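You operate a simulated robot arm through the tools that you are given. There is no shell and no other tool.

The job below is to be done with a simulated robot arm. You get a single attempt, and the scene is never put back.

Task
Grease the tops of the red pad and the blue pad.
Fine: use the green brush and the yellow tin; lid on the black rubber square meanwhile, brush back, lid on again. Set down upright: short green brush. A coat counts when it lies all over at full strength: go over it till it gets no stronger.

The check looks at the end state, three seconds after you hand in, the way a careful person would. Anything else that was tipped, shoved, dropped, spilled or broken makes it a failure. A push-on lid holds only when it is set on centred and level and pressed home; a screw cap is set on level and turned clockwise until tight.

Robot
A 7-joint arm with a two-finger parallel gripper, fixed in place. Base frame: the origin is at the foot of the arm, x ahead of it, y to its left, z up; the work surface is at about z = 0. Readings come in mm, rad, newtons and seconds.
With the tool pointing down near the work surface it reaches from about 220 to 580 mm from the base axis. Its first joint turns from -1.152 to 1.152 rad. Payload 2.5 kg.
The tool frame sits at the grasp point between the pads (the TCP): z along the fingers, y along the line on which they close. The tips reach 23 mm beyond it. The gripper opens to 94 mm. The fingers are 38 mm wide and 10 mm thick; the gripper's body (54 by 96 mm) begins 39 mm behind the TCP.
Orientation is that of the tool frame in the base frame, as a unit quaternion [x, y, z, w]. With the fingers straight down and closing along the base's y, the tool's x points along the base's -x, its y along +y and its z along -z.

Tools
- The arm moves only by the tool servo_tool. Its argument "motion" is a list of rows, each a list of 3 entries, a list of its own where there are three numbers: the shift along the base's x, y, z in units of 300 mm (1.0 is 300 mm), then the turn, a rotation vector about the base's x, y, z in units of 120 degrees (1.0 is 120 degrees), then the closure in counts, from 0 (fully open) to 255 (shut). In form: [[[tx, ty, tz], [wx, wy, wz], grip], ...]. A call has 1 to 20 rows; each row is the pose to reach, as a shift and turn from the pose commanded when the call began. A call with a number of a shift or a turn outside -1 to 1 is refused whole. Rows are played at 5 a second. More than 50 mm and 0.15 rad between two rows, or a gripper value outside its range, and nothing of the call is played. A pose out of reach is approached as far as the arm can. The call stops where the force on the tool passes 50 N (or 10 N more than at its start, if that is more) or the arm is blocked; 0.2 s more then pass. The fingers move at their own pace (about 108 mm/s each) and stop on an object; they squeeze with about 33 N. The grip force told is the motor's: it shows also when the fingers shut on nothing. Time passes only in rows, and 0.2 s behind the last, so rows that repeat a pose let the fingers close. The reply holds the time, the measured pose of the TCP, the force on the tool along the base axes, the opening and the grip force, in the units named above and with some noise, with the torque about the TCP (base axes, N m) and any sound that the robot's microphone picked up.
- Cameras (640 x 400 px; columns grow to the right, rows downward): "scene" is fixed at [127.8, -425.9, 566.9]; the picture's right is [0.77, -0.64, 0.00], its down [-0.30, -0.37, -0.88] and it looks along [0.56, 0.68, -0.48] (base axes); focal length 320 px, centre (320, 200). "wrist" rides on the gripper at [86, 16, -75] in the tool frame; the picture's right is [-0.18, 0.98, 0.00], its down [-0.58, -0.11, -0.81] and it looks along [-0.79, -0.15, 0.59] (tool axes); focal length 243 px, centre (320, 200). There is no depth. A picture from a camera that has moved, and an enlarged one, comes with that camera's place and axes in the base frame and with its lens. The place of the scene camera against the robot may be out by one fixed shift of up to 25 mm in any direction.
- grab_frame(camera): a new picture of that camera. No time passes.
- zoom(camera, box): a new picture of the part [left, top, right, bottom] of that camera's present view, enlarged. No time passes.
- finish_job(): hands the job in; it is judged then, once.

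Places have to be worked out from the pictures, the camera data and where the tool is seen. Open the gripper and draw the arm clear of the work before you hand the job in, unless the task says otherwise.

The tools are called after "Emit:" as name(argument=value, ...) on one line, values as JSON. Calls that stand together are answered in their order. servo_tool: Moves the arm, as the interface text tells. Its arguments: {"type":"object","properties":{"motion":{"type":"array"}},"required":["motion"]} The other tools are called the same way: grab_frame (camera) takes a picture; zoom (camera, box) takes an enlarged picture of a part of a camera's view; finish_job () hands the job in.

At the start:

```text
time_s: 0.0
ee_pos: [348.1, 123.7, 336.5]
tcp_rot: [0.0, 1.0, 0.0, 0.001]
ft_force: [-0.1, 0.6, -0.3]
wrist_torque: [-0.01, -0.01, 0.02]
grip_width: 94.0
grip_force: 0.1
```

scene: 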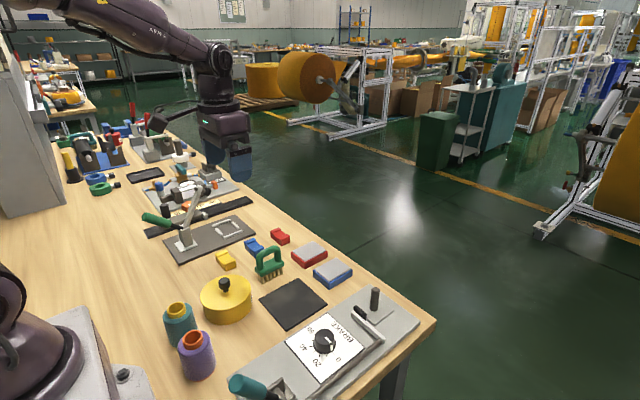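
wrist: 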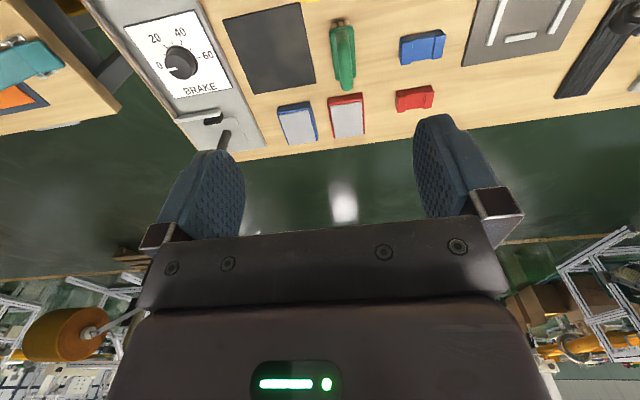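

I begin by looking closer at the work area from the scene camera and the wrist camera, to locate the tin, brush, pads and rubber square.

Emit:
zoom(camera="scene", box=[180, 210, 380, 335])

Emit:
zoom(camera="wrist", box=[210, 0, 470, 162])

Emit:
zoom(camera="scene", box=[60, 110, 300, 260])

```text
3.20 times, centred on (280, 272) of scene
camera zoom: at [127.8, -425.9, 566.9], right [0.77, -0.64, 0.0], down [-0.3, -0.37, -0.88], along [0.56, 0.68, -0.48], focal length 1025 px, centre (448, -32)
```

zoom: 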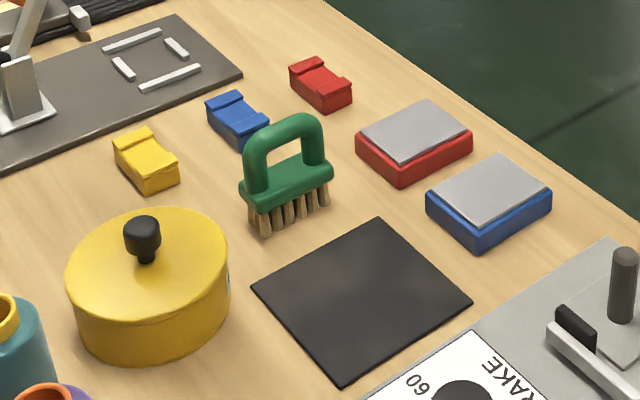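

```text
2.46 times, centred on (340, 81) of wrist
camera zoom: at [261.0, 140.9, 412.2], right [0.18, 0.98, 0.0], down [0.58, -0.11, 0.81], along [0.79, -0.15, -0.59], focal length 597 px, centre (271, 493)
```

zoom: 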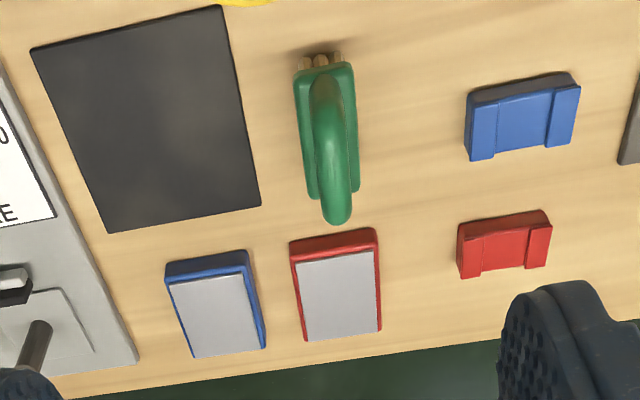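

```text
2.67 times, centred on (180, 185) of scene
camera zoom: at [127.8, -425.9, 566.9], right [0.77, -0.64, 0.0], down [-0.3, -0.37, -0.88], along [0.56, 0.68, -0.48], focal length 854 px, centre (693, 240)
```

zoom: 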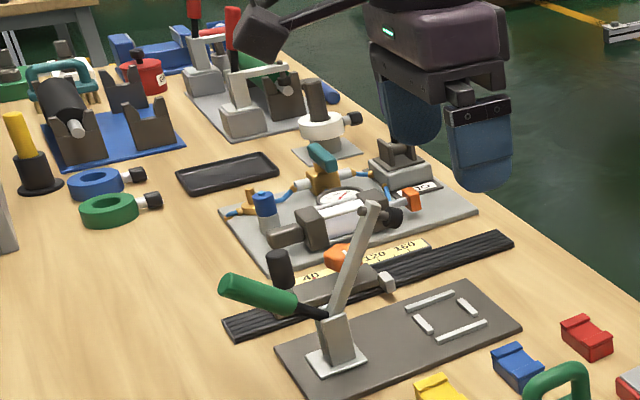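

The wrist view puts the black square at about x 360–475, y −20–93, the red pad's top at about x 508–580, y 112–170, and the blue pad's top at about x 508–580, y 16–78. I'm backing the arm up to see the yellow tin and the brush from above.

Emit:
servo_tool(motion=[[[-0.12, -0.03, 0], [0, 0, 0], 0], [[-0.24, -0.06, 0], [0, 0, 0], 0], [[-0.3, -0.08, 0.0], [0, 0, 0], 0], [[-0.3, -0.08, 0.0], [0, 0, 0], 0]])

Emit:
grab_frame(camera="wrist")

Emit:
grab_frame(camera="scene")

```text
time_s: 1.0
ee_pos: [258.9, 97.0, 336.9]
tcp_rot: [0.0, 1.0, 0.001, 0.0]
ft_force: [0.9, 0.2, -0.2]
wrist_torque: [0.0, 0.04, -0.01]
grip_width: 93.8
grip_force: 0.0
```

```text
taken
camera wrist: at [171.7, 114.6, 412.7], right [0.18, 0.98, 0.0], down [0.58, -0.11, 0.81], along [0.79, -0.15, -0.59], focal length 243 px, centre (320, 200)
```

wrist: 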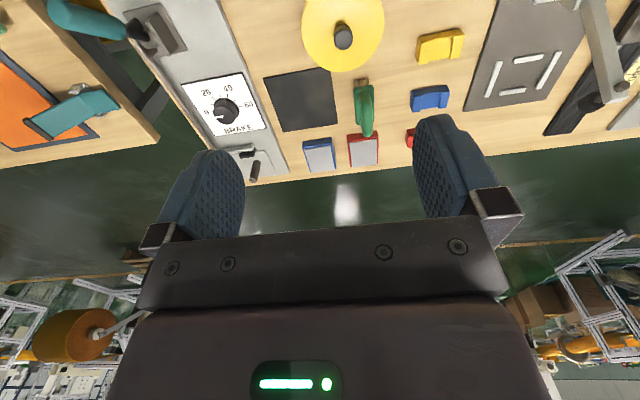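

```text
taken
```

scene: 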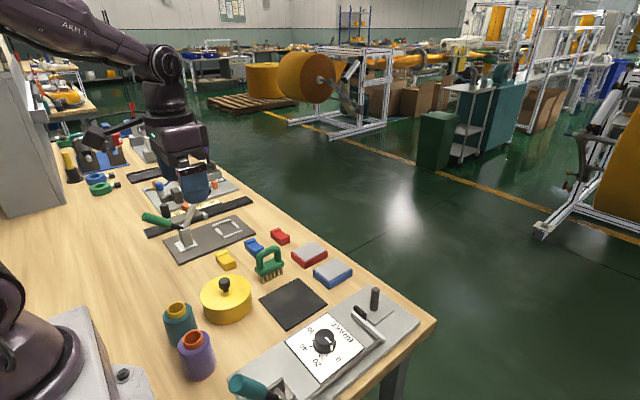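

The tin's lid and knob now show at the top of the wrist view. I zoom in on the tin, square and brush to measure them.

Emit:
zoom(camera="wrist", box=[255, 0, 475, 138])

Emit:
zoom(camera="scene", box=[190, 240, 300, 330])

```text
2.90 times, centred on (365, 69) of wrist
camera zoom: at [171.7, 114.6, 412.7], right [0.18, 0.98, 0.0], down [0.58, -0.11, 0.81], along [0.79, -0.15, -0.59], focal length 703 px, centre (190, 580)
```

zoom: 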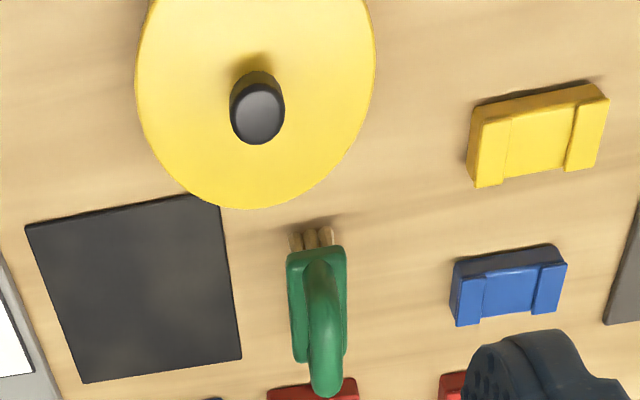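

```text
4.44 times, centred on (245, 285) of scene
camera zoom: at [127.8, -425.9, 566.9], right [0.77, -0.64, 0.0], down [-0.3, -0.37, -0.88], along [0.56, 0.68, -0.48], focal length 1424 px, centre (653, -178)
```

zoom: 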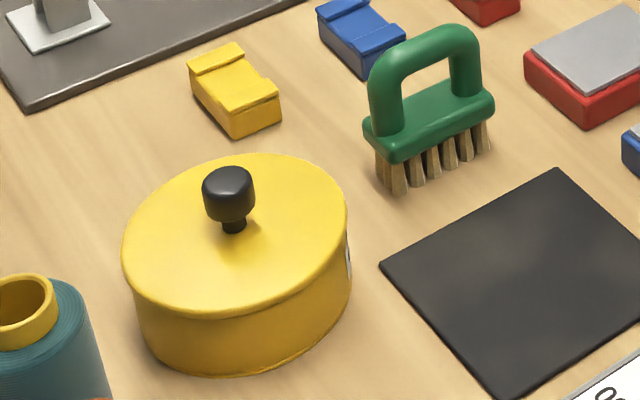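

The lid fits a circle of about R 53 centred near (300, 120), with its top at z≈45 and the knob reaching z≈70–80. I'll move above it at about z 136 and measure again.

Emit:
servo_tool(motion=[[[0.035, 0.018, -0.11], [0, 0, 0], 0], [[0.07, 0.036, -0.22], [0, 0, 0], 0], [[0.105, 0.054, -0.35], [0, 0, 0], 0], [[0.14, 0.073, -0.48], [0, 0, 0], 0], [[0.14, 0.073, -0.6], [0, 0, 0], 0], [[0.14, 0.073, -0.65], [0, 0, 0], 0], [[0.14, 0.073, -0.65], [0, 0, 0], 0]])

Emit:
grab_frame(camera="wrist")

Emit:
zoom(camera="scene", box=[150, 190, 310, 340])

```text
time_s: 2.6
ee_pos: [299.1, 123.1, 142.0]
tcp_rot: [-0.001, 1.0, 0.0, -0.001]
ft_force: [0.1, 0.3, 0.8]
wrist_torque: [0.02, -0.01, 0.03]
grip_width: 94.1
grip_force: 0.0
```

```text
taken
camera wrist: at [211.8, 138.7, 216.9], right [0.18, 0.98, 0.0], down [0.58, -0.11, 0.81], along [0.79, -0.15, -0.59], focal length 243 px, centre (320, 200)
```

wrist: 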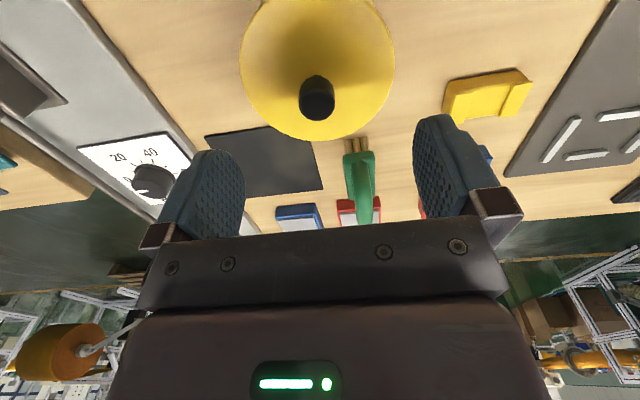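

```text
2.67 times, centred on (230, 265) of scene
camera zoom: at [127.8, -425.9, 566.9], right [0.77, -0.64, 0.0], down [-0.3, -0.37, -0.88], along [0.56, 0.68, -0.48], focal length 854 px, centre (560, 27)
```

zoom: 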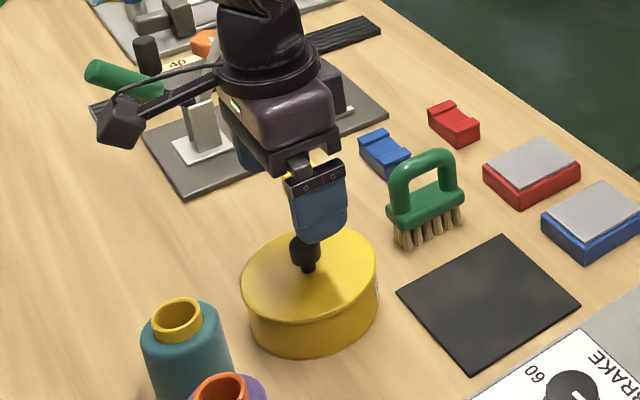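

Next I zoom the wrist view on the knob and lid to get their centre accurately.

Emit:
zoom(camera="wrist", box=[230, 0, 410, 144])

Emit:
zoom(camera="scene", box=[205, 235, 265, 295])

```text
2.78 times, centred on (320, 72) of wrist
camera zoom: at [211.8, 138.7, 216.9], right [0.18, 0.98, 0.0], down [0.58, -0.11, 0.81], along [0.79, -0.15, -0.59], focal length 674 px, centre (320, 556)
```

zoom: 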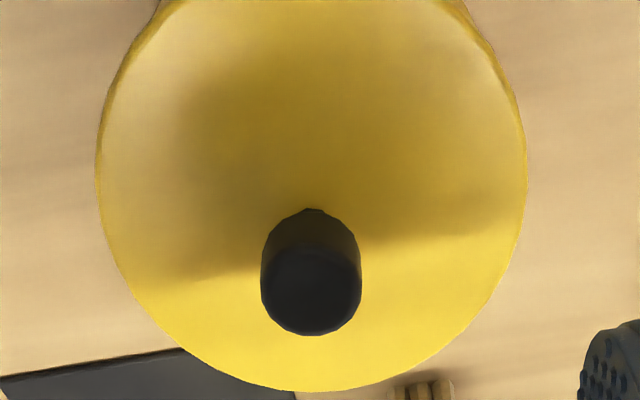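

```text
6.67 times, centred on (235, 265) of scene
camera zoom: at [127.8, -425.9, 566.9], right [0.77, -0.64, 0.0], down [-0.3, -0.37, -0.88], along [0.56, 0.68, -0.48], focal length 2136 px, centre (887, -233)
```

zoom: 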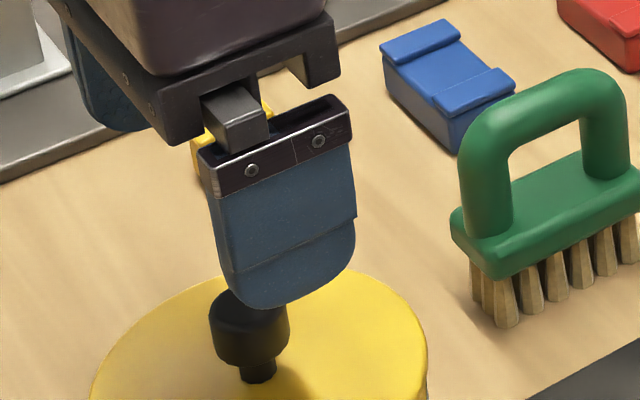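

The knob centre comes out at (300.5, 120.2) with its top at z≈73, and the lid top is at about 45. I correct x and y slightly and go down to TCP z≈72, so the tips stop at about 49 around the knob, with the gripper open.

Emit:
servo_tool(motion=[[[0.006, -0.009, -0.06], [0, 0, 0], 0], [[0.006, -0.009, -0.12], [0, 0, 0], 0], [[0.006, -0.009, -0.18], [0, 0, 0], 0], [[0.006, -0.009, -0.22], [0, 0, 0], 0], [[0.006, -0.009, -0.233], [0, 0, 0], 0], [[0.006, -0.009, -0.233], [0, 0, 0], 0]])

Emit:
grab_frame(camera="wrist")

Emit:
zoom(camera="scene", box=[185, 215, 285, 335])

```text
time_s: 4.0
ee_pos: [300.7, 119.6, 71.8]
tcp_rot: [-0.001, 1.0, 0.0, 0.0]
ft_force: [0.0, -0.8, 0.1]
wrist_torque: [-0.02, -0.03, 0.05]
grip_width: 94.3
grip_force: 0.0
```

```text
taken
camera wrist: at [214.0, 135.8, 147.6], right [0.18, 0.98, 0.0], down [0.58, -0.11, 0.81], along [0.79, -0.15, -0.59], focal length 243 px, centre (320, 200)
```

wrist: 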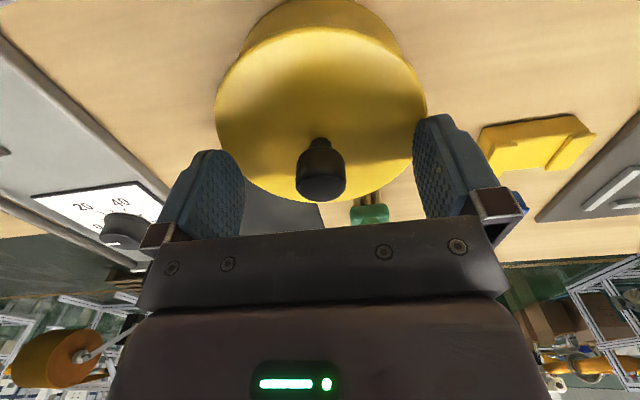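

```text
3.33 times, centred on (235, 275) of scene
camera zoom: at [127.8, -425.9, 566.9], right [0.77, -0.64, 0.0], down [-0.3, -0.37, -0.88], along [0.56, 0.68, -0.48], focal length 1068 px, centre (603, -50)
```

zoom: 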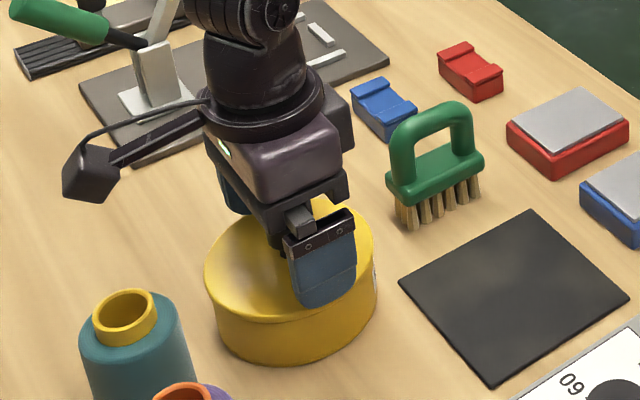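

The knob sits at image point (320, 180), which is where the TCP projects, so it is centred between the fingers. I close on it.

Emit:
servo_tool(motion=[[[0, 0, 0], [0, 0, 0], 150], [[0, 0, 0], [0, 0, 0], 180], [[0, 0, 0], [0, 0, 0], 255], [[0, 0, 0], [0, 0, 0], 255], [[0, 0, 0], [0, 0, 0], 255]])

Emit:
zoom(camera="wrist", box=[160, 0, 480, 220])

```text
time_s: 5.2
ee_pos: [300.3, 119.2, 72.3]
tcp_rot: [0.0, 1.0, 0.0, 0.0]
ft_force: [1.0, 0.1, -0.3]
wrist_torque: [0.04, 0.02, 0.01]
grip_width: 22.8
grip_force: 33.7
heard: snap
```

```text
1.82 times, centred on (320, 110) of wrist
camera zoom: at [213.9, 135.7, 147.7], right [0.18, 0.98, 0.0], down [0.58, -0.11, 0.81], along [0.79, -0.15, -0.59], focal length 441 px, centre (320, 364)
```

zoom: 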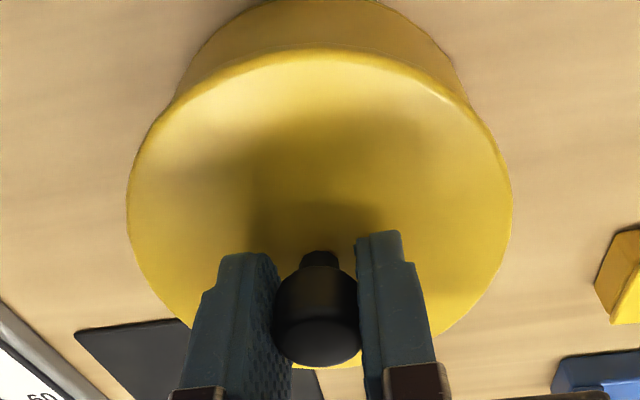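

Gripped: the opening is 22.8 mm at 34 N, and the microphone heard a snap. I lift slowly and watch the force and whether the tin stays behind.

Emit:
servo_tool(motion=[[[0, 0, 0.005], [0, 0, 0], 255], [[0, 0, 0.01], [0, 0, 0], 255], [[0, 0, 0.015], [0, 0, 0], 255], [[0, 0, 0.02], [0, 0, 0], 255]])

Emit:
zoom(camera="scene", box=[185, 215, 285, 335])

```text
time_s: 6.2
ee_pos: [301.4, 119.9, 77.8]
tcp_rot: [0.0, 1.0, 0.0, 0.001]
ft_force: [-0.1, 0.9, -1.1]
wrist_torque: [0.01, 0.02, 0.0]
grip_width: 22.8
grip_force: 32.6
```

```text
3.33 times, centred on (235, 275) of scene
camera zoom: at [127.8, -425.9, 566.9], right [0.77, -0.64, 0.0], down [-0.3, -0.37, -0.88], along [0.56, 0.68, -0.48], focal length 1068 px, centre (603, -50)
```

zoom: 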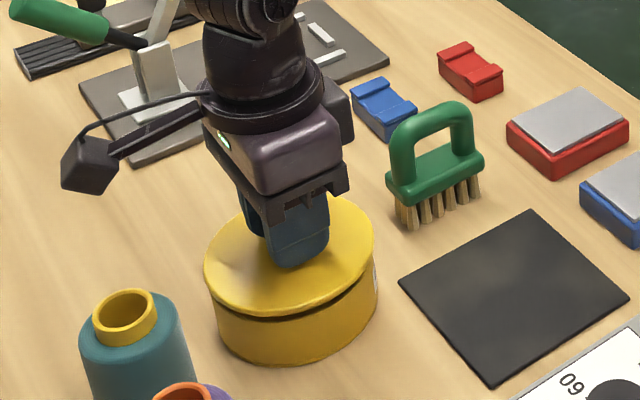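

A gap shows between the lid and the tin, so the lid came free and the tin stayed. I raise it further.

Emit:
servo_tool(motion=[[[0, 0, 0.03], [0, 0, 0], 255], [[0, 0, 0.08], [0, 0, 0], 255], [[0, 0, 0.15], [0, 0, 0], 255], [[0, 0, 0.22], [0, 0, 0], 255], [[0, 0, 0.25], [0, 0, 0], 255], [[0, 0, 0.25], [0, 0, 0], 255]])

Emit:
zoom(camera="scene", box=[180, 190, 300, 330])

Emit:
grab_frame(camera="wrist")

```text
time_s: 7.6
ee_pos: [300.8, 118.4, 152.8]
tcp_rot: [0.0, 1.0, 0.0, 0.0]
ft_force: [0.4, -0.3, -0.5]
wrist_torque: [0.0, -0.01, 0.01]
grip_width: 22.8
grip_force: 33.4
```

```text
2.86 times, centred on (240, 260) of scene
camera zoom: at [127.8, -425.9, 566.9], right [0.77, -0.64, 0.0], down [-0.3, -0.37, -0.88], along [0.56, 0.68, -0.48], focal length 915 px, centre (549, 29)
```

zoom: 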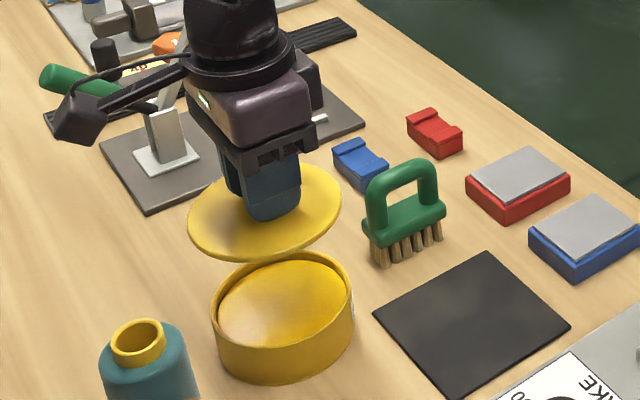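

```text
taken
camera wrist: at [214.4, 135.2, 228.3], right [0.18, 0.98, 0.0], down [0.58, -0.11, 0.81], along [0.79, -0.15, -0.59], focal length 243 px, centre (320, 200)
```

wrist: 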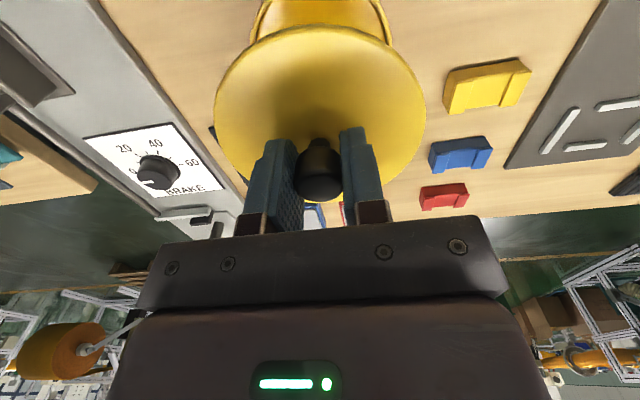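

The lid is off and looks like a thin disc, with the grease visible in the tin. I zoom in to judge the lid's depth and the grease level.

Emit:
zoom(camera="scene", box=[205, 240, 295, 330])

Emit:
zoom(camera="wrist", box=[200, 0, 440, 210])

```text
4.44 times, centred on (250, 285) of scene
camera zoom: at [127.8, -425.9, 566.9], right [0.77, -0.64, 0.0], down [-0.3, -0.37, -0.88], along [0.56, 0.68, -0.48], focal length 1424 px, centre (631, -178)
```

zoom: 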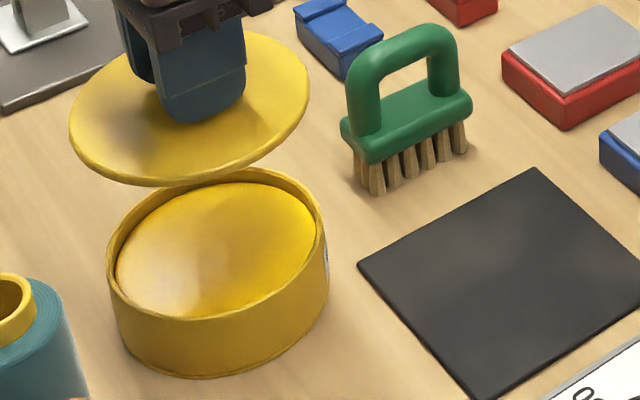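

```text
1.90 times, centred on (320, 105) of wrist
camera zoom: at [214.4, 135.2, 228.3], right [0.18, 0.98, 0.0], down [0.58, -0.11, 0.81], along [0.79, -0.15, -0.59], focal length 462 px, centre (320, 381)
```

zoom: 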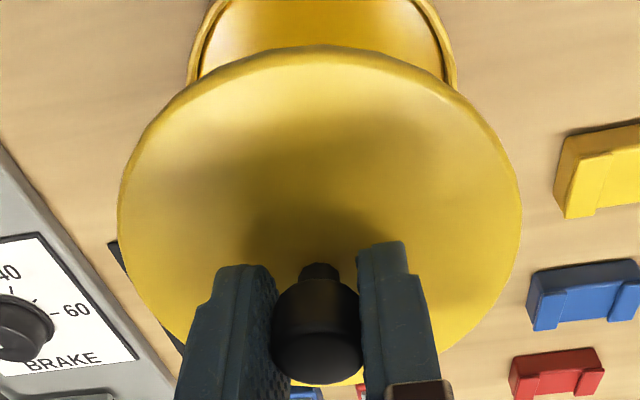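

The lid is roughly 107 mm across and 4 mm thick, and the grease lies about 5 mm under the rim. I carry the lid over the black square's centre (418, 37) and lower it partway.

Emit:
servo_tool(motion=[[[0.1, -0.07, 0], [0, 0, 0], 255], [[0.2, -0.14, 0], [0, 0, 0], 255], [[0.3, -0.21, 0], [0, 0, 0], 255], [[0.39, -0.27, 0], [0, 0, 0], 255], [[0.39, -0.272, -0.1], [0, 0, 0], 255], [[0.39, -0.272, -0.2], [0, 0, 0], 255], [[0.39, -0.272, -0.3], [0, 0, 0], 255], [[0.39, -0.272, -0.3], [0, 0, 0], 255]])

Emit:
grab_frame(camera="wrist")

Emit:
zoom(camera="scene", box=[190, 220, 350, 340])

```text
time_s: 9.4
ee_pos: [418.0, 38.5, 62.8]
tcp_rot: [0.0, 1.0, 0.0, 0.0]
ft_force: [-0.8, 0.2, -1.1]
wrist_torque: [-0.01, -0.03, 0.01]
grip_width: 22.8
grip_force: 33.1
```

```text
taken
camera wrist: at [330.2, 55.1, 138.3], right [0.18, 0.98, 0.0], down [0.58, -0.11, 0.81], along [0.79, -0.15, -0.59], focal length 243 px, centre (320, 200)
```

wrist: 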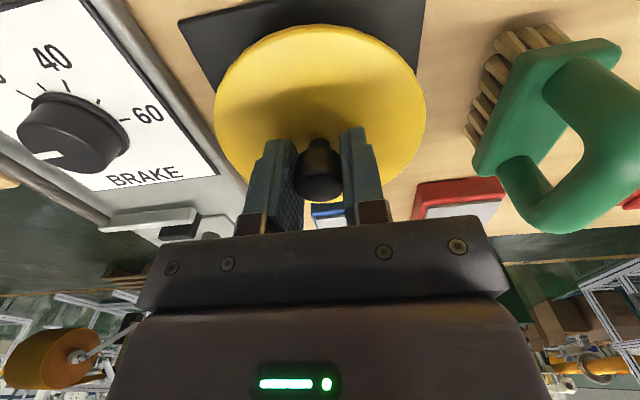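

```text
3.33 times, centred on (270, 280) of scene
camera zoom: at [127.8, -425.9, 566.9], right [0.77, -0.64, 0.0], down [-0.3, -0.37, -0.88], along [0.56, 0.68, -0.48], focal length 1068 px, centre (487, -67)
```

zoom: 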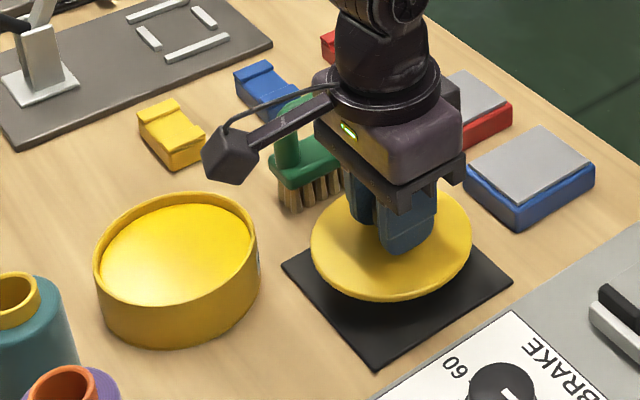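

The lid is centred over the square: its corners give y −18..95 and x 360..475, and the TCP is at (418, 38.5). I lower it in small steps, watching for contact.

Emit:
servo_tool(motion=[[[0, -0.002, -0.04], [0, 0, 0], 255], [[0, -0.002, -0.06], [0, 0, 0], 255], [[0, -0.002, -0.07], [0, 0, 0], 255], [[0, -0.002, -0.075], [0, 0, 0], 255], [[0, -0.002, -0.08], [0, 0, 0], 255], [[0, -0.002, -0.08], [0, 0, 0], 255]])

Emit:
zoom(camera="scene", box=[260, 250, 350, 340])

```text
time_s: 10.8
ee_pos: [418.7, 37.1, 39.8]
tcp_rot: [0.0, 1.0, 0.0, 0.0]
ft_force: [0.2, -0.1, -0.8]
wrist_torque: [0.04, 0.02, 0.01]
grip_width: 22.9
grip_force: 32.9
```

```text
4.44 times, centred on (305, 295) of scene
camera zoom: at [127.8, -425.9, 566.9], right [0.77, -0.64, 0.0], down [-0.3, -0.37, -0.88], along [0.56, 0.68, -0.48], focal length 1424 px, centre (387, -222)
```

zoom: 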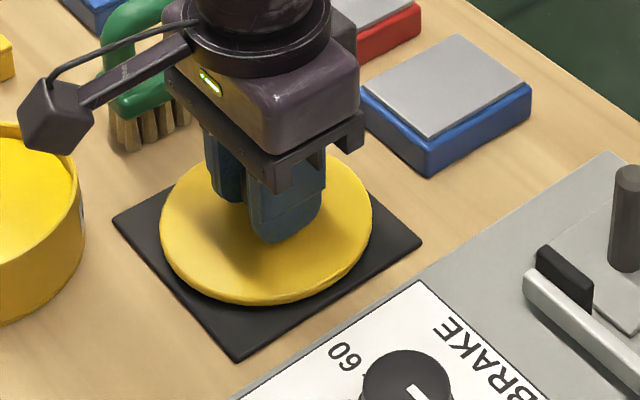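

No contact yet at TCP z≈39.8. I go on down in 1 mm steps.

Emit:
servo_tool(motion=[[[0, 0, -0.0033], [0, 0, 0], 255], [[0, 0, -0.0067], [0, 0, 0], 255], [[0, 0, -0.01], [0, 0, 0], 255], [[0, 0, -0.0133], [0, 0, 0], 255], [[0, 0, -0.0133], [0, 0, 0], 255]])

```text
time_s: 12.0
ee_pos: [419.5, 37.0, 34.0]
tcp_rot: [0.0, 1.0, 0.0, 0.0]
ft_force: [-6.1, 0.0, 16.6]
wrist_torque: [-0.01, 0.15, 0.02]
grip_width: 22.8
grip_force: 33.4
```

Contact at about z 34–35 with 16.6 N, so the lid rests on the rubber. I relieve the force by 1 mm, open partway, then rise.

Emit:
servo_tool(motion=[[[0, 0, 0.0035], [0, 0, 0], 255], [[0, 0, 0.0035], [0, 0, 0], 255]])

```text
time_s: 12.6
ee_pos: [418.7, 36.3, 36.5]
tcp_rot: [0.0, 1.0, 0.0, 0.0]
ft_force: [1.1, -1.1, -0.1]
wrist_torque: [-0.04, 0.0, 0.01]
grip_width: 23.0
grip_force: 32.9
```

The force is down to about zero. I open the fingers and watch that the lid stays put.

Emit:
servo_tool(motion=[[[0, 0, -0.001], [0, 0, 0], 220], [[0, 0, -0.001], [0, 0, 0], 170], [[0, 0, -0.001], [0, 0, 0], 120], [[0, 0, -0.001], [0, 0, 0], 120]])

Emit:
zoom(camera="scene", box=[260, 250, 350, 340])

Emit:
grab_frame(camera="wrist")

```text
time_s: 13.6
ee_pos: [418.8, 36.2, 36.3]
tcp_rot: [0.0, 1.0, 0.0, 0.0]
ft_force: [0.0, 0.0, 0.4]
wrist_torque: [0.02, 0.0, -0.03]
grip_width: 49.6
grip_force: 0.1
```

```text
4.44 times, centred on (305, 295) of scene
camera zoom: at [127.8, -425.9, 566.9], right [0.77, -0.64, 0.0], down [-0.3, -0.37, -0.88], along [0.56, 0.68, -0.48], focal length 1424 px, centre (387, -222)
```

zoom: 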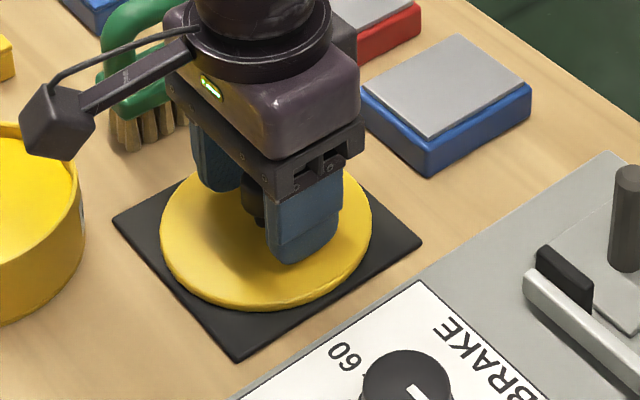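

```text
taken
camera wrist: at [331.9, 53.5, 110.9], right [0.18, 0.98, 0.0], down [0.58, -0.11, 0.81], along [0.79, -0.15, -0.59], focal length 243 px, centre (320, 200)
```

wrist: 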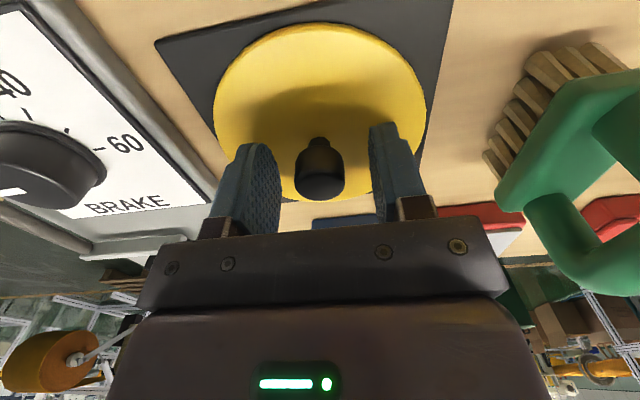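

The lid sits flat and centred on the square. I rise clear, then move above the brush (estimated at (424, 146)) to measure it.

Emit:
servo_tool(motion=[[[0, 0, 0.05], [0, 0, 0], 100], [[0, 0, 0.15], [0, 0, 0], 50], [[0, 0, 0.3], [0, 0, 0], 0], [[0, 0, 0.45], [0, 0, 0], 0], [[0.005, 0.12, 0.5], [0, 0, 0], 0], [[0.01, 0.24, 0.5], [0, 0, 0], 0], [[0.017, 0.365, 0.5], [0, 0, 0], 0], [[0.017, 0.365, 0.5], [0, 0, 0], 0]])

Emit:
grab_frame(camera="wrist")

Emit:
zoom(camera="scene", box=[190, 220, 370, 340])

```text
time_s: 15.4
ee_pos: [423.9, 148.1, 186.6]
tcp_rot: [0.0, 1.0, 0.001, 0.0]
ft_force: [-0.6, 0.8, 0.2]
wrist_torque: [-0.02, 0.0, 0.0]
grip_width: 93.8
grip_force: 0.1
```

```text
taken
camera wrist: at [337.5, 165.1, 262.0], right [0.18, 0.98, 0.0], down [0.58, -0.11, 0.81], along [0.79, -0.15, -0.59], focal length 243 px, centre (320, 200)
```

wrist: 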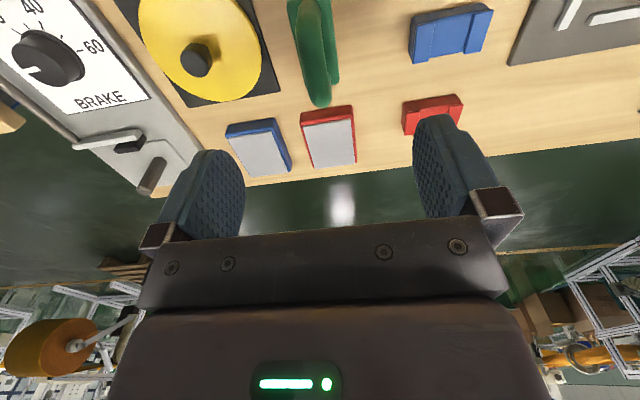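

```text
3.33 times, centred on (280, 280) of scene
camera zoom: at [127.8, -425.9, 566.9], right [0.77, -0.64, 0.0], down [-0.3, -0.37, -0.88], along [0.56, 0.68, -0.48], focal length 1068 px, centre (453, -67)
```

zoom: 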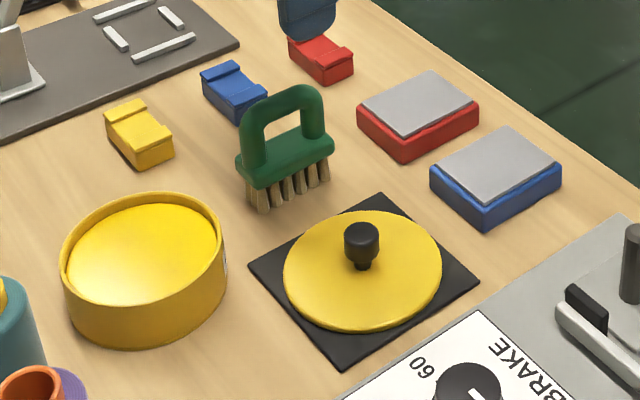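

The brush lies mostly out of view at the top, so I back off 50 mm in x to see it whole.

Emit:
servo_tool(motion=[[[-0.1, 0, 0.05], [0, 0, 0], 0], [[-0.2, 0, 0.1], [0, 0, 0], 0], [[-0.2, 0, 0.1], [0, 0, 0], 0]])

Emit:
zoom(camera="wrist", box=[220, 0, 440, 138])

Emit:
zoom(camera="scene", box=[245, 235, 305, 285])

```text
time_s: 16.2
ee_pos: [364.6, 146.2, 216.9]
tcp_rot: [0.0, 1.0, 0.001, 0.0]
ft_force: [0.3, 0.3, -1.3]
wrist_torque: [0.0, 0.0, 0.01]
grip_width: 93.8
grip_force: 0.0
```

```text
2.90 times, centred on (330, 69) of wrist
camera zoom: at [278.3, 162.6, 291.9], right [0.18, 0.98, 0.0], down [0.58, -0.11, 0.81], along [0.79, -0.15, -0.59], focal length 703 px, centre (291, 580)
```

zoom: 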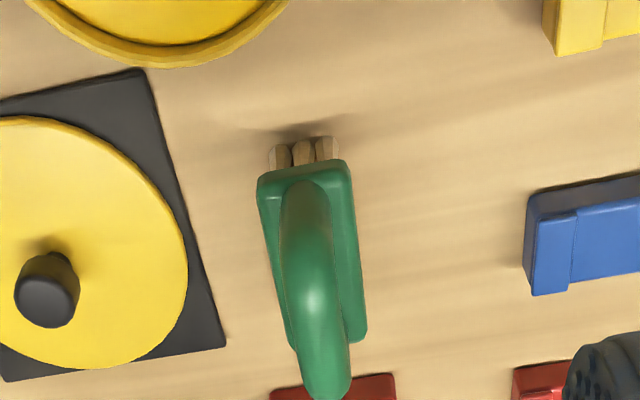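

```text
8.00 times, centred on (275, 260) of scene
camera zoom: at [127.8, -425.9, 566.9], right [0.77, -0.64, 0.0], down [-0.3, -0.37, -0.88], along [0.56, 0.68, -0.48], focal length 2563 px, centre (680, -280)
```

zoom: 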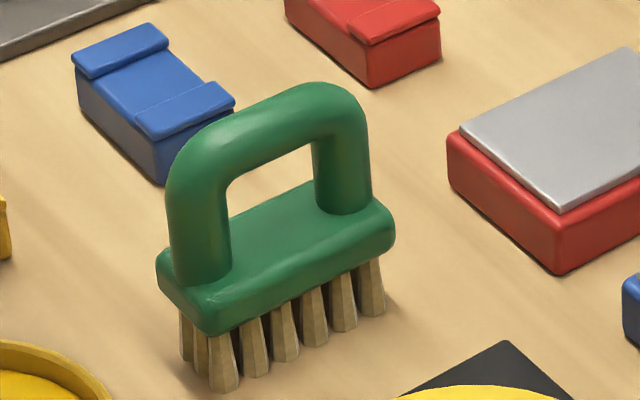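

The brush body spans x 389–458 and y 130–162, centred at (423, 146) with no yaw. Its handle bar is at about z 68–87 and runs along x. I come in above it with the gripper open and check before the final descent.

Emit:
servo_tool(motion=[[[0.1, 0, -0.06], [0, 0, 0], 0], [[0.195, 0, -0.12], [0, 0, 0], 0], [[0.195, 0, -0.22], [0, 0, 0], 0], [[0.195, 0, -0.3], [0, 0, 0], 0], [[0.195, 0, -0.3], [0, 0, 0], 0], [[0.195, 0, -0.3], [0, 0, 0], 0]])

Emit:
zoom(camera="wrist", box=[180, 0, 480, 200])

Emit:
zoom(camera="scene", box=[235, 210, 315, 290])

```text
time_s: 17.6
ee_pos: [424.1, 146.5, 125.1]
tcp_rot: [0.0, 1.0, 0.0, -0.001]
ft_force: [0.2, 0.4, -0.1]
wrist_torque: [0.01, 0.01, 0.02]
grip_width: 94.1
grip_force: 0.1
```

```text
2.00 times, centred on (330, 100) of wrist
camera zoom: at [335.7, 162.7, 200.9], right [0.18, 0.98, 0.0], down [0.58, -0.11, 0.81], along [0.79, -0.15, -0.59], focal length 485 px, centre (300, 400)
```

zoom: 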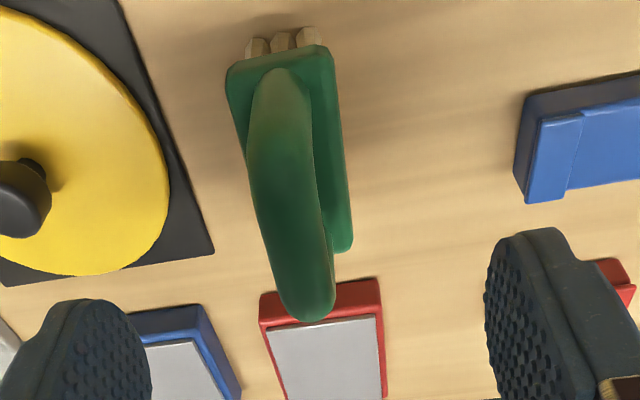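

```text
5.00 times, centred on (275, 250) of scene
camera zoom: at [127.8, -425.9, 566.9], right [0.77, -0.64, 0.0], down [-0.3, -0.37, -0.88], along [0.56, 0.68, -0.48], focal length 1602 px, centre (545, -50)
```

zoom: 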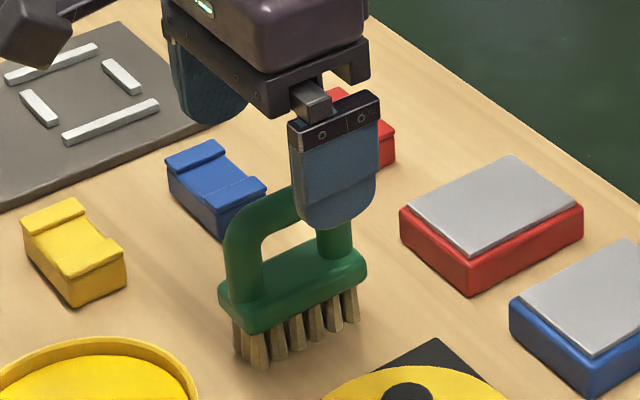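

The bar's centreline is at y≈146 and the TCP at (424, 146.5), so they match. I descend to TCP z≈76; the tips at 53 stay above the brush body at about 39.

Emit:
servo_tool(motion=[[[-0.002, -0.001, -0.05], [0, 0, 0], 0], [[-0.002, -0.001, -0.1], [0, 0, 0], 0], [[-0.002, -0.001, -0.14], [0, 0, 0], 0], [[-0.002, -0.001, -0.163], [0, 0, 0], 0], [[-0.002, -0.001, -0.163], [0, 0, 0], 0], [[-0.002, -0.001, -0.163], [0, 0, 0], 0]])

Emit:
grab_frame(camera="wrist")

Emit:
zoom(camera="scene", box=[235, 210, 315, 290])

```text
time_s: 19.0
ee_pos: [421.9, 146.5, 77.4]
tcp_rot: [0.0, 1.0, 0.0, 0.001]
ft_force: [0.0, 0.8, 0.6]
wrist_torque: [-0.02, 0.0, -0.02]
grip_width: 94.1
grip_force: 0.0
```

```text
taken
camera wrist: at [334.7, 162.5, 152.5], right [0.18, 0.98, 0.0], down [0.58, -0.11, 0.81], along [0.79, -0.15, -0.59], focal length 243 px, centre (320, 200)
```

wrist: 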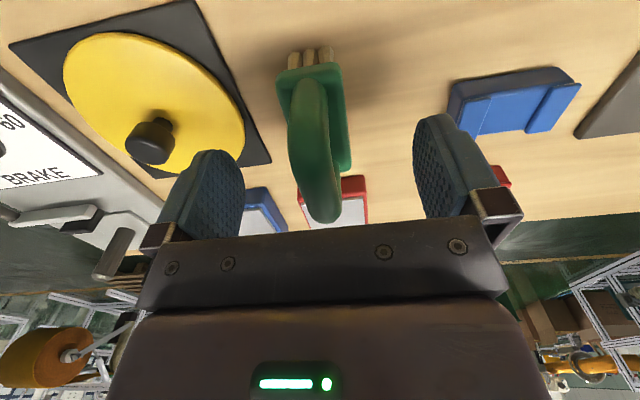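

```text
5.00 times, centred on (275, 250) of scene
camera zoom: at [127.8, -425.9, 566.9], right [0.77, -0.64, 0.0], down [-0.3, -0.37, -0.88], along [0.56, 0.68, -0.48], focal length 1602 px, centre (545, -50)
```

zoom: 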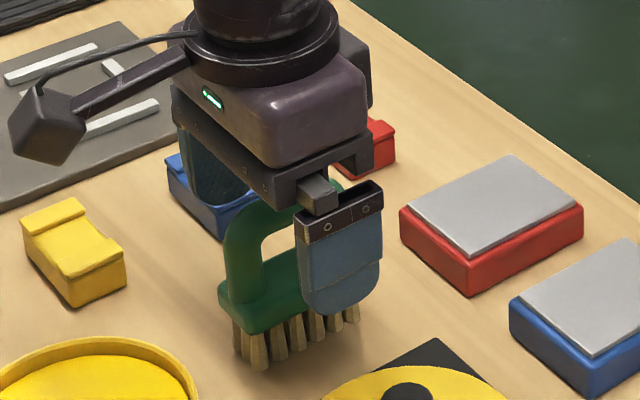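

Everything lines up: the bar is at y≈147 and the TCP at 146.5. I close on the handle.

Emit:
servo_tool(motion=[[[0, 0, 0], [0, 0, 0], 150], [[0, 0, 0], [0, 0, 0], 190], [[0, 0, 0], [0, 0, 0], 255], [[0, 0, 0], [0, 0, 0], 255], [[0, 0, 0], [0, 0, 0], 255], [[0, 0, 0], [0, 0, 0], 255]])

Emit:
zoom(camera="wrist", box=[200, 30, 440, 180])

Emit:
zoom(camera="scene", box=[235, 210, 315, 290])

```text
time_s: 20.4
ee_pos: [421.3, 145.5, 77.6]
tcp_rot: [0.0, 1.0, 0.0, 0.0]
ft_force: [-0.3, -1.3, 1.3]
wrist_torque: [-0.05, 0.03, 0.01]
grip_width: 17.5
grip_force: 32.7
```

```text
2.67 times, centred on (320, 105) of wrist
camera zoom: at [334.7, 162.5, 152.6], right [0.18, 0.98, 0.0], down [0.58, -0.11, 0.81], along [0.79, -0.15, -0.59], focal length 647 px, centre (320, 453)
```

zoom: 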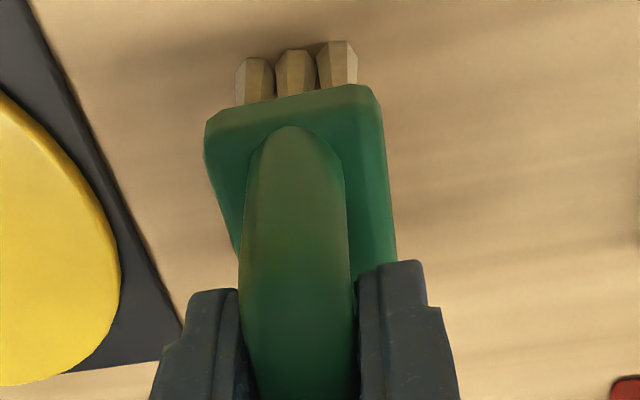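

```text
5.00 times, centred on (275, 250) of scene
camera zoom: at [127.8, -425.9, 566.9], right [0.77, -0.64, 0.0], down [-0.3, -0.37, -0.88], along [0.56, 0.68, -0.48], focal length 1602 px, centre (545, -50)
```

zoom: 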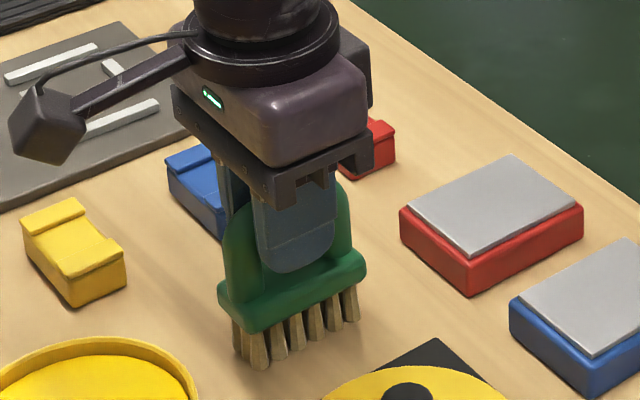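

The brush is gripped with a 17.5 mm opening at about TCP (421.6, 146.0, 77.3), so the bristle tips are 77 mm below the TCP. I lift it straight up and check that it hangs true.

Emit:
servo_tool(motion=[[[0, 0, 0.01], [0, 0, 0], 255], [[0, 0, 0.05], [0, 0, 0], 255], [[0, 0, 0.12], [0, 0, 0], 255], [[0, 0, 0.2], [0, 0, 0], 255], [[0, 0, 0.25], [0, 0, 0], 255], [[0, 0, 0.25], [0, 0, 0], 255]])

Emit:
zoom(camera="scene", box=[225, 180, 325, 290])

Emit:
grab_frame(camera="wrist")

```text
time_s: 21.8
ee_pos: [420.2, 146.4, 152.1]
tcp_rot: [-0.001, 1.0, 0.001, 0.0]
ft_force: [-0.4, 0.1, -1.3]
wrist_torque: [0.03, -0.01, 0.03]
grip_width: 17.6
grip_force: 33.2
```

```text
3.64 times, centred on (275, 235) of scene
camera zoom: at [127.8, -425.9, 566.9], right [0.77, -0.64, 0.0], down [-0.3, -0.37, -0.88], along [0.56, 0.68, -0.48], focal length 1165 px, centre (484, 73)
```

zoom: 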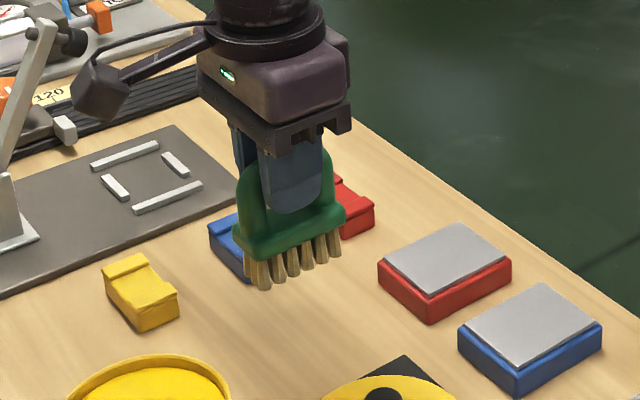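

```text
taken
camera wrist: at [333.8, 162.8, 227.2], right [0.18, 0.98, 0.0], down [0.58, -0.11, 0.81], along [0.79, -0.15, -0.59], focal length 243 px, centre (320, 200)
```

wrist: 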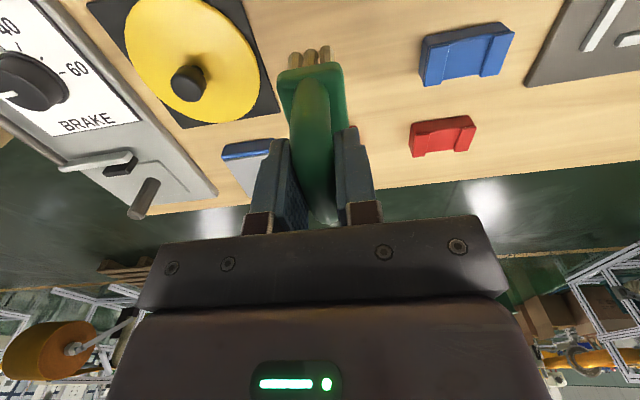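

The brush hangs true. I carry it over the tin's centre at the same height.

Emit:
servo_tool(motion=[[[-0.1, -0.022, 0], [0, 0, 0], 255], [[-0.2, -0.044, 0], [0, 0, 0], 255], [[-0.3, -0.065, 0], [0, 0, 0], 255], [[-0.409, -0.087, 0], [0, 0, 0], 255], [[-0.409, -0.087, 0], [0, 0, 0], 255], [[-0.409, -0.087, 0], [0, 0, 0], 255]])

Emit:
zoom(camera="scene", box=[180, 220, 280, 330])

Emit:
zoom(camera="wrist", box=[200, 0, 440, 150])

```text
time_s: 23.2
ee_pos: [297.2, 120.5, 151.8]
tcp_rot: [0.0, 1.0, 0.0, 0.0]
ft_force: [-0.8, -0.3, -1.3]
wrist_torque: [0.04, -0.02, -0.04]
grip_width: 17.4
grip_force: 32.5
```

```text
3.64 times, centred on (230, 275) of scene
camera zoom: at [127.8, -425.9, 566.9], right [0.77, -0.64, 0.0], down [-0.3, -0.37, -0.88], along [0.56, 0.68, -0.48], focal length 1165 px, centre (647, -73)
```

zoom: 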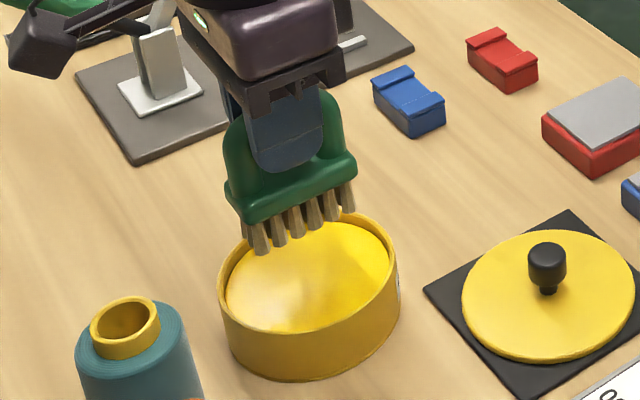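

```text
2.67 times, centred on (320, 75) of wrist
camera zoom: at [210.9, 137.2, 227.6], right [0.18, 0.98, 0.0], down [0.58, -0.11, 0.81], along [0.79, -0.15, -0.59], focal length 647 px, centre (320, 533)
```

zoom: 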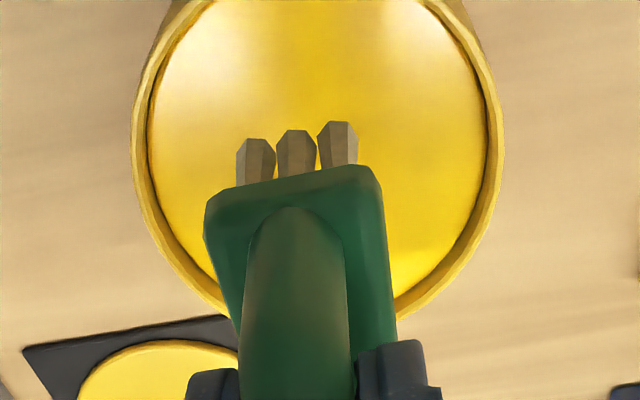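

The brush is inside the rim (inner radius about 46), the rim is at z≈38 and the grease at about 30–33. I lower it until the tips are just above the grease, then go on in small steps.

Emit:
servo_tool(motion=[[[0.004, 0, -0.05], [0, 0, 0], 255], [[0.004, 0, -0.1], [0, 0, 0], 255], [[0.004, 0, -0.13], [0, 0, 0], 255], [[0.004, 0, -0.137], [0, 0, 0], 255], [[0.004, 0, -0.143], [0, 0, 0], 255], [[0.004, 0, -0.143], [0, 0, 0], 255]])

Emit:
zoom(camera="scene", box=[190, 240, 270, 330])

Emit:
zoom(camera="wrist", box=[200, 0, 440, 150])

```text
time_s: 24.6
ee_pos: [300.5, 120.2, 108.9]
tcp_rot: [0.0, 1.0, 0.001, -0.001]
ft_force: [-3.3, -0.8, 5.9]
wrist_torque: [0.1, 0.17, 0.02]
grip_width: 17.4
grip_force: 32.4
```

```text
4.44 times, centred on (230, 285) of scene
camera zoom: at [127.8, -426.0, 566.9], right [0.77, -0.64, 0.0], down [-0.3, -0.37, -0.88], along [0.56, 0.68, -0.48], focal length 1424 px, centre (720, -178)
```

zoom: 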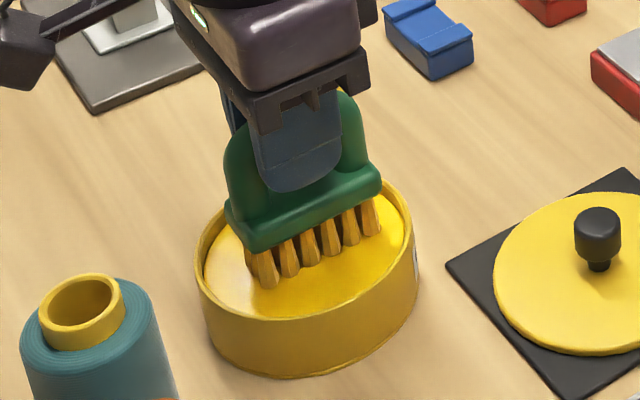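

```text
2.67 times, centred on (320, 75) of wrist
camera zoom: at [213.8, 136.9, 184.5], right [0.18, 0.98, 0.0], down [0.58, -0.11, 0.81], along [0.79, -0.15, -0.59], focal length 647 px, centre (320, 533)
```

zoom: 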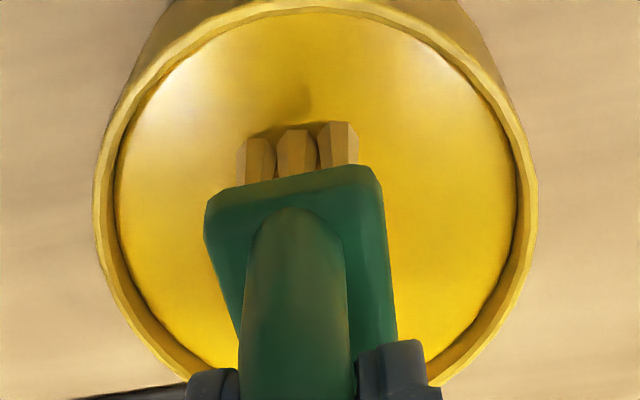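

The bristles touch the grease at TCP z≈109 with 5.9 N and turn amber, so they are loaded. I dwell briefly and lift straight up to check.

Emit:
servo_tool(motion=[[[0, 0, 0.001], [0, 0, 0], 255], [[0, 0, 0.001], [0, 0, 0], 255], [[0, 0, 0.001], [0, 0, 0], 255], [[0, 0, 0.02], [0, 0, 0], 255], [[0, 0, 0.06], [0, 0, 0], 255], [[0, 0, 0.13], [0, 0, 0], 255], [[0, 0, 0.2], [0, 0, 0], 255], [[0, 0, 0.2], [0, 0, 0], 255]])

Emit:
zoom(camera="scene", box=[180, 220, 280, 330])

```text
time_s: 26.4
ee_pos: [299.5, 121.4, 168.1]
tcp_rot: [0.0, 1.0, 0.0, 0.0]
ft_force: [-0.5, 0.0, -1.5]
wrist_torque: [-0.03, 0.03, 0.02]
grip_width: 17.3
grip_force: 33.3
```

```text
3.64 times, centred on (230, 275) of scene
camera zoom: at [127.8, -425.9, 566.9], right [0.77, -0.64, 0.0], down [-0.3, -0.37, -0.88], along [0.56, 0.68, -0.48], focal length 1165 px, centre (647, -73)
```

zoom: 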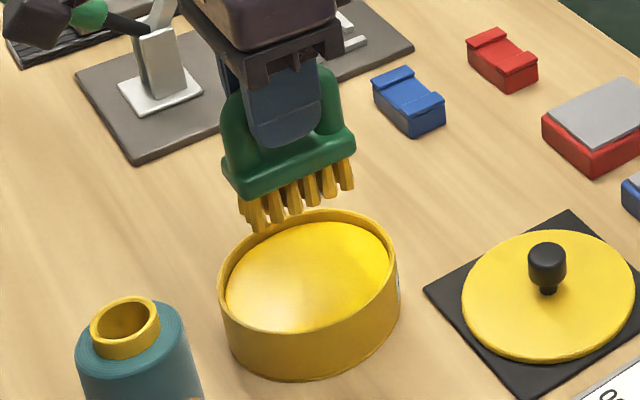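

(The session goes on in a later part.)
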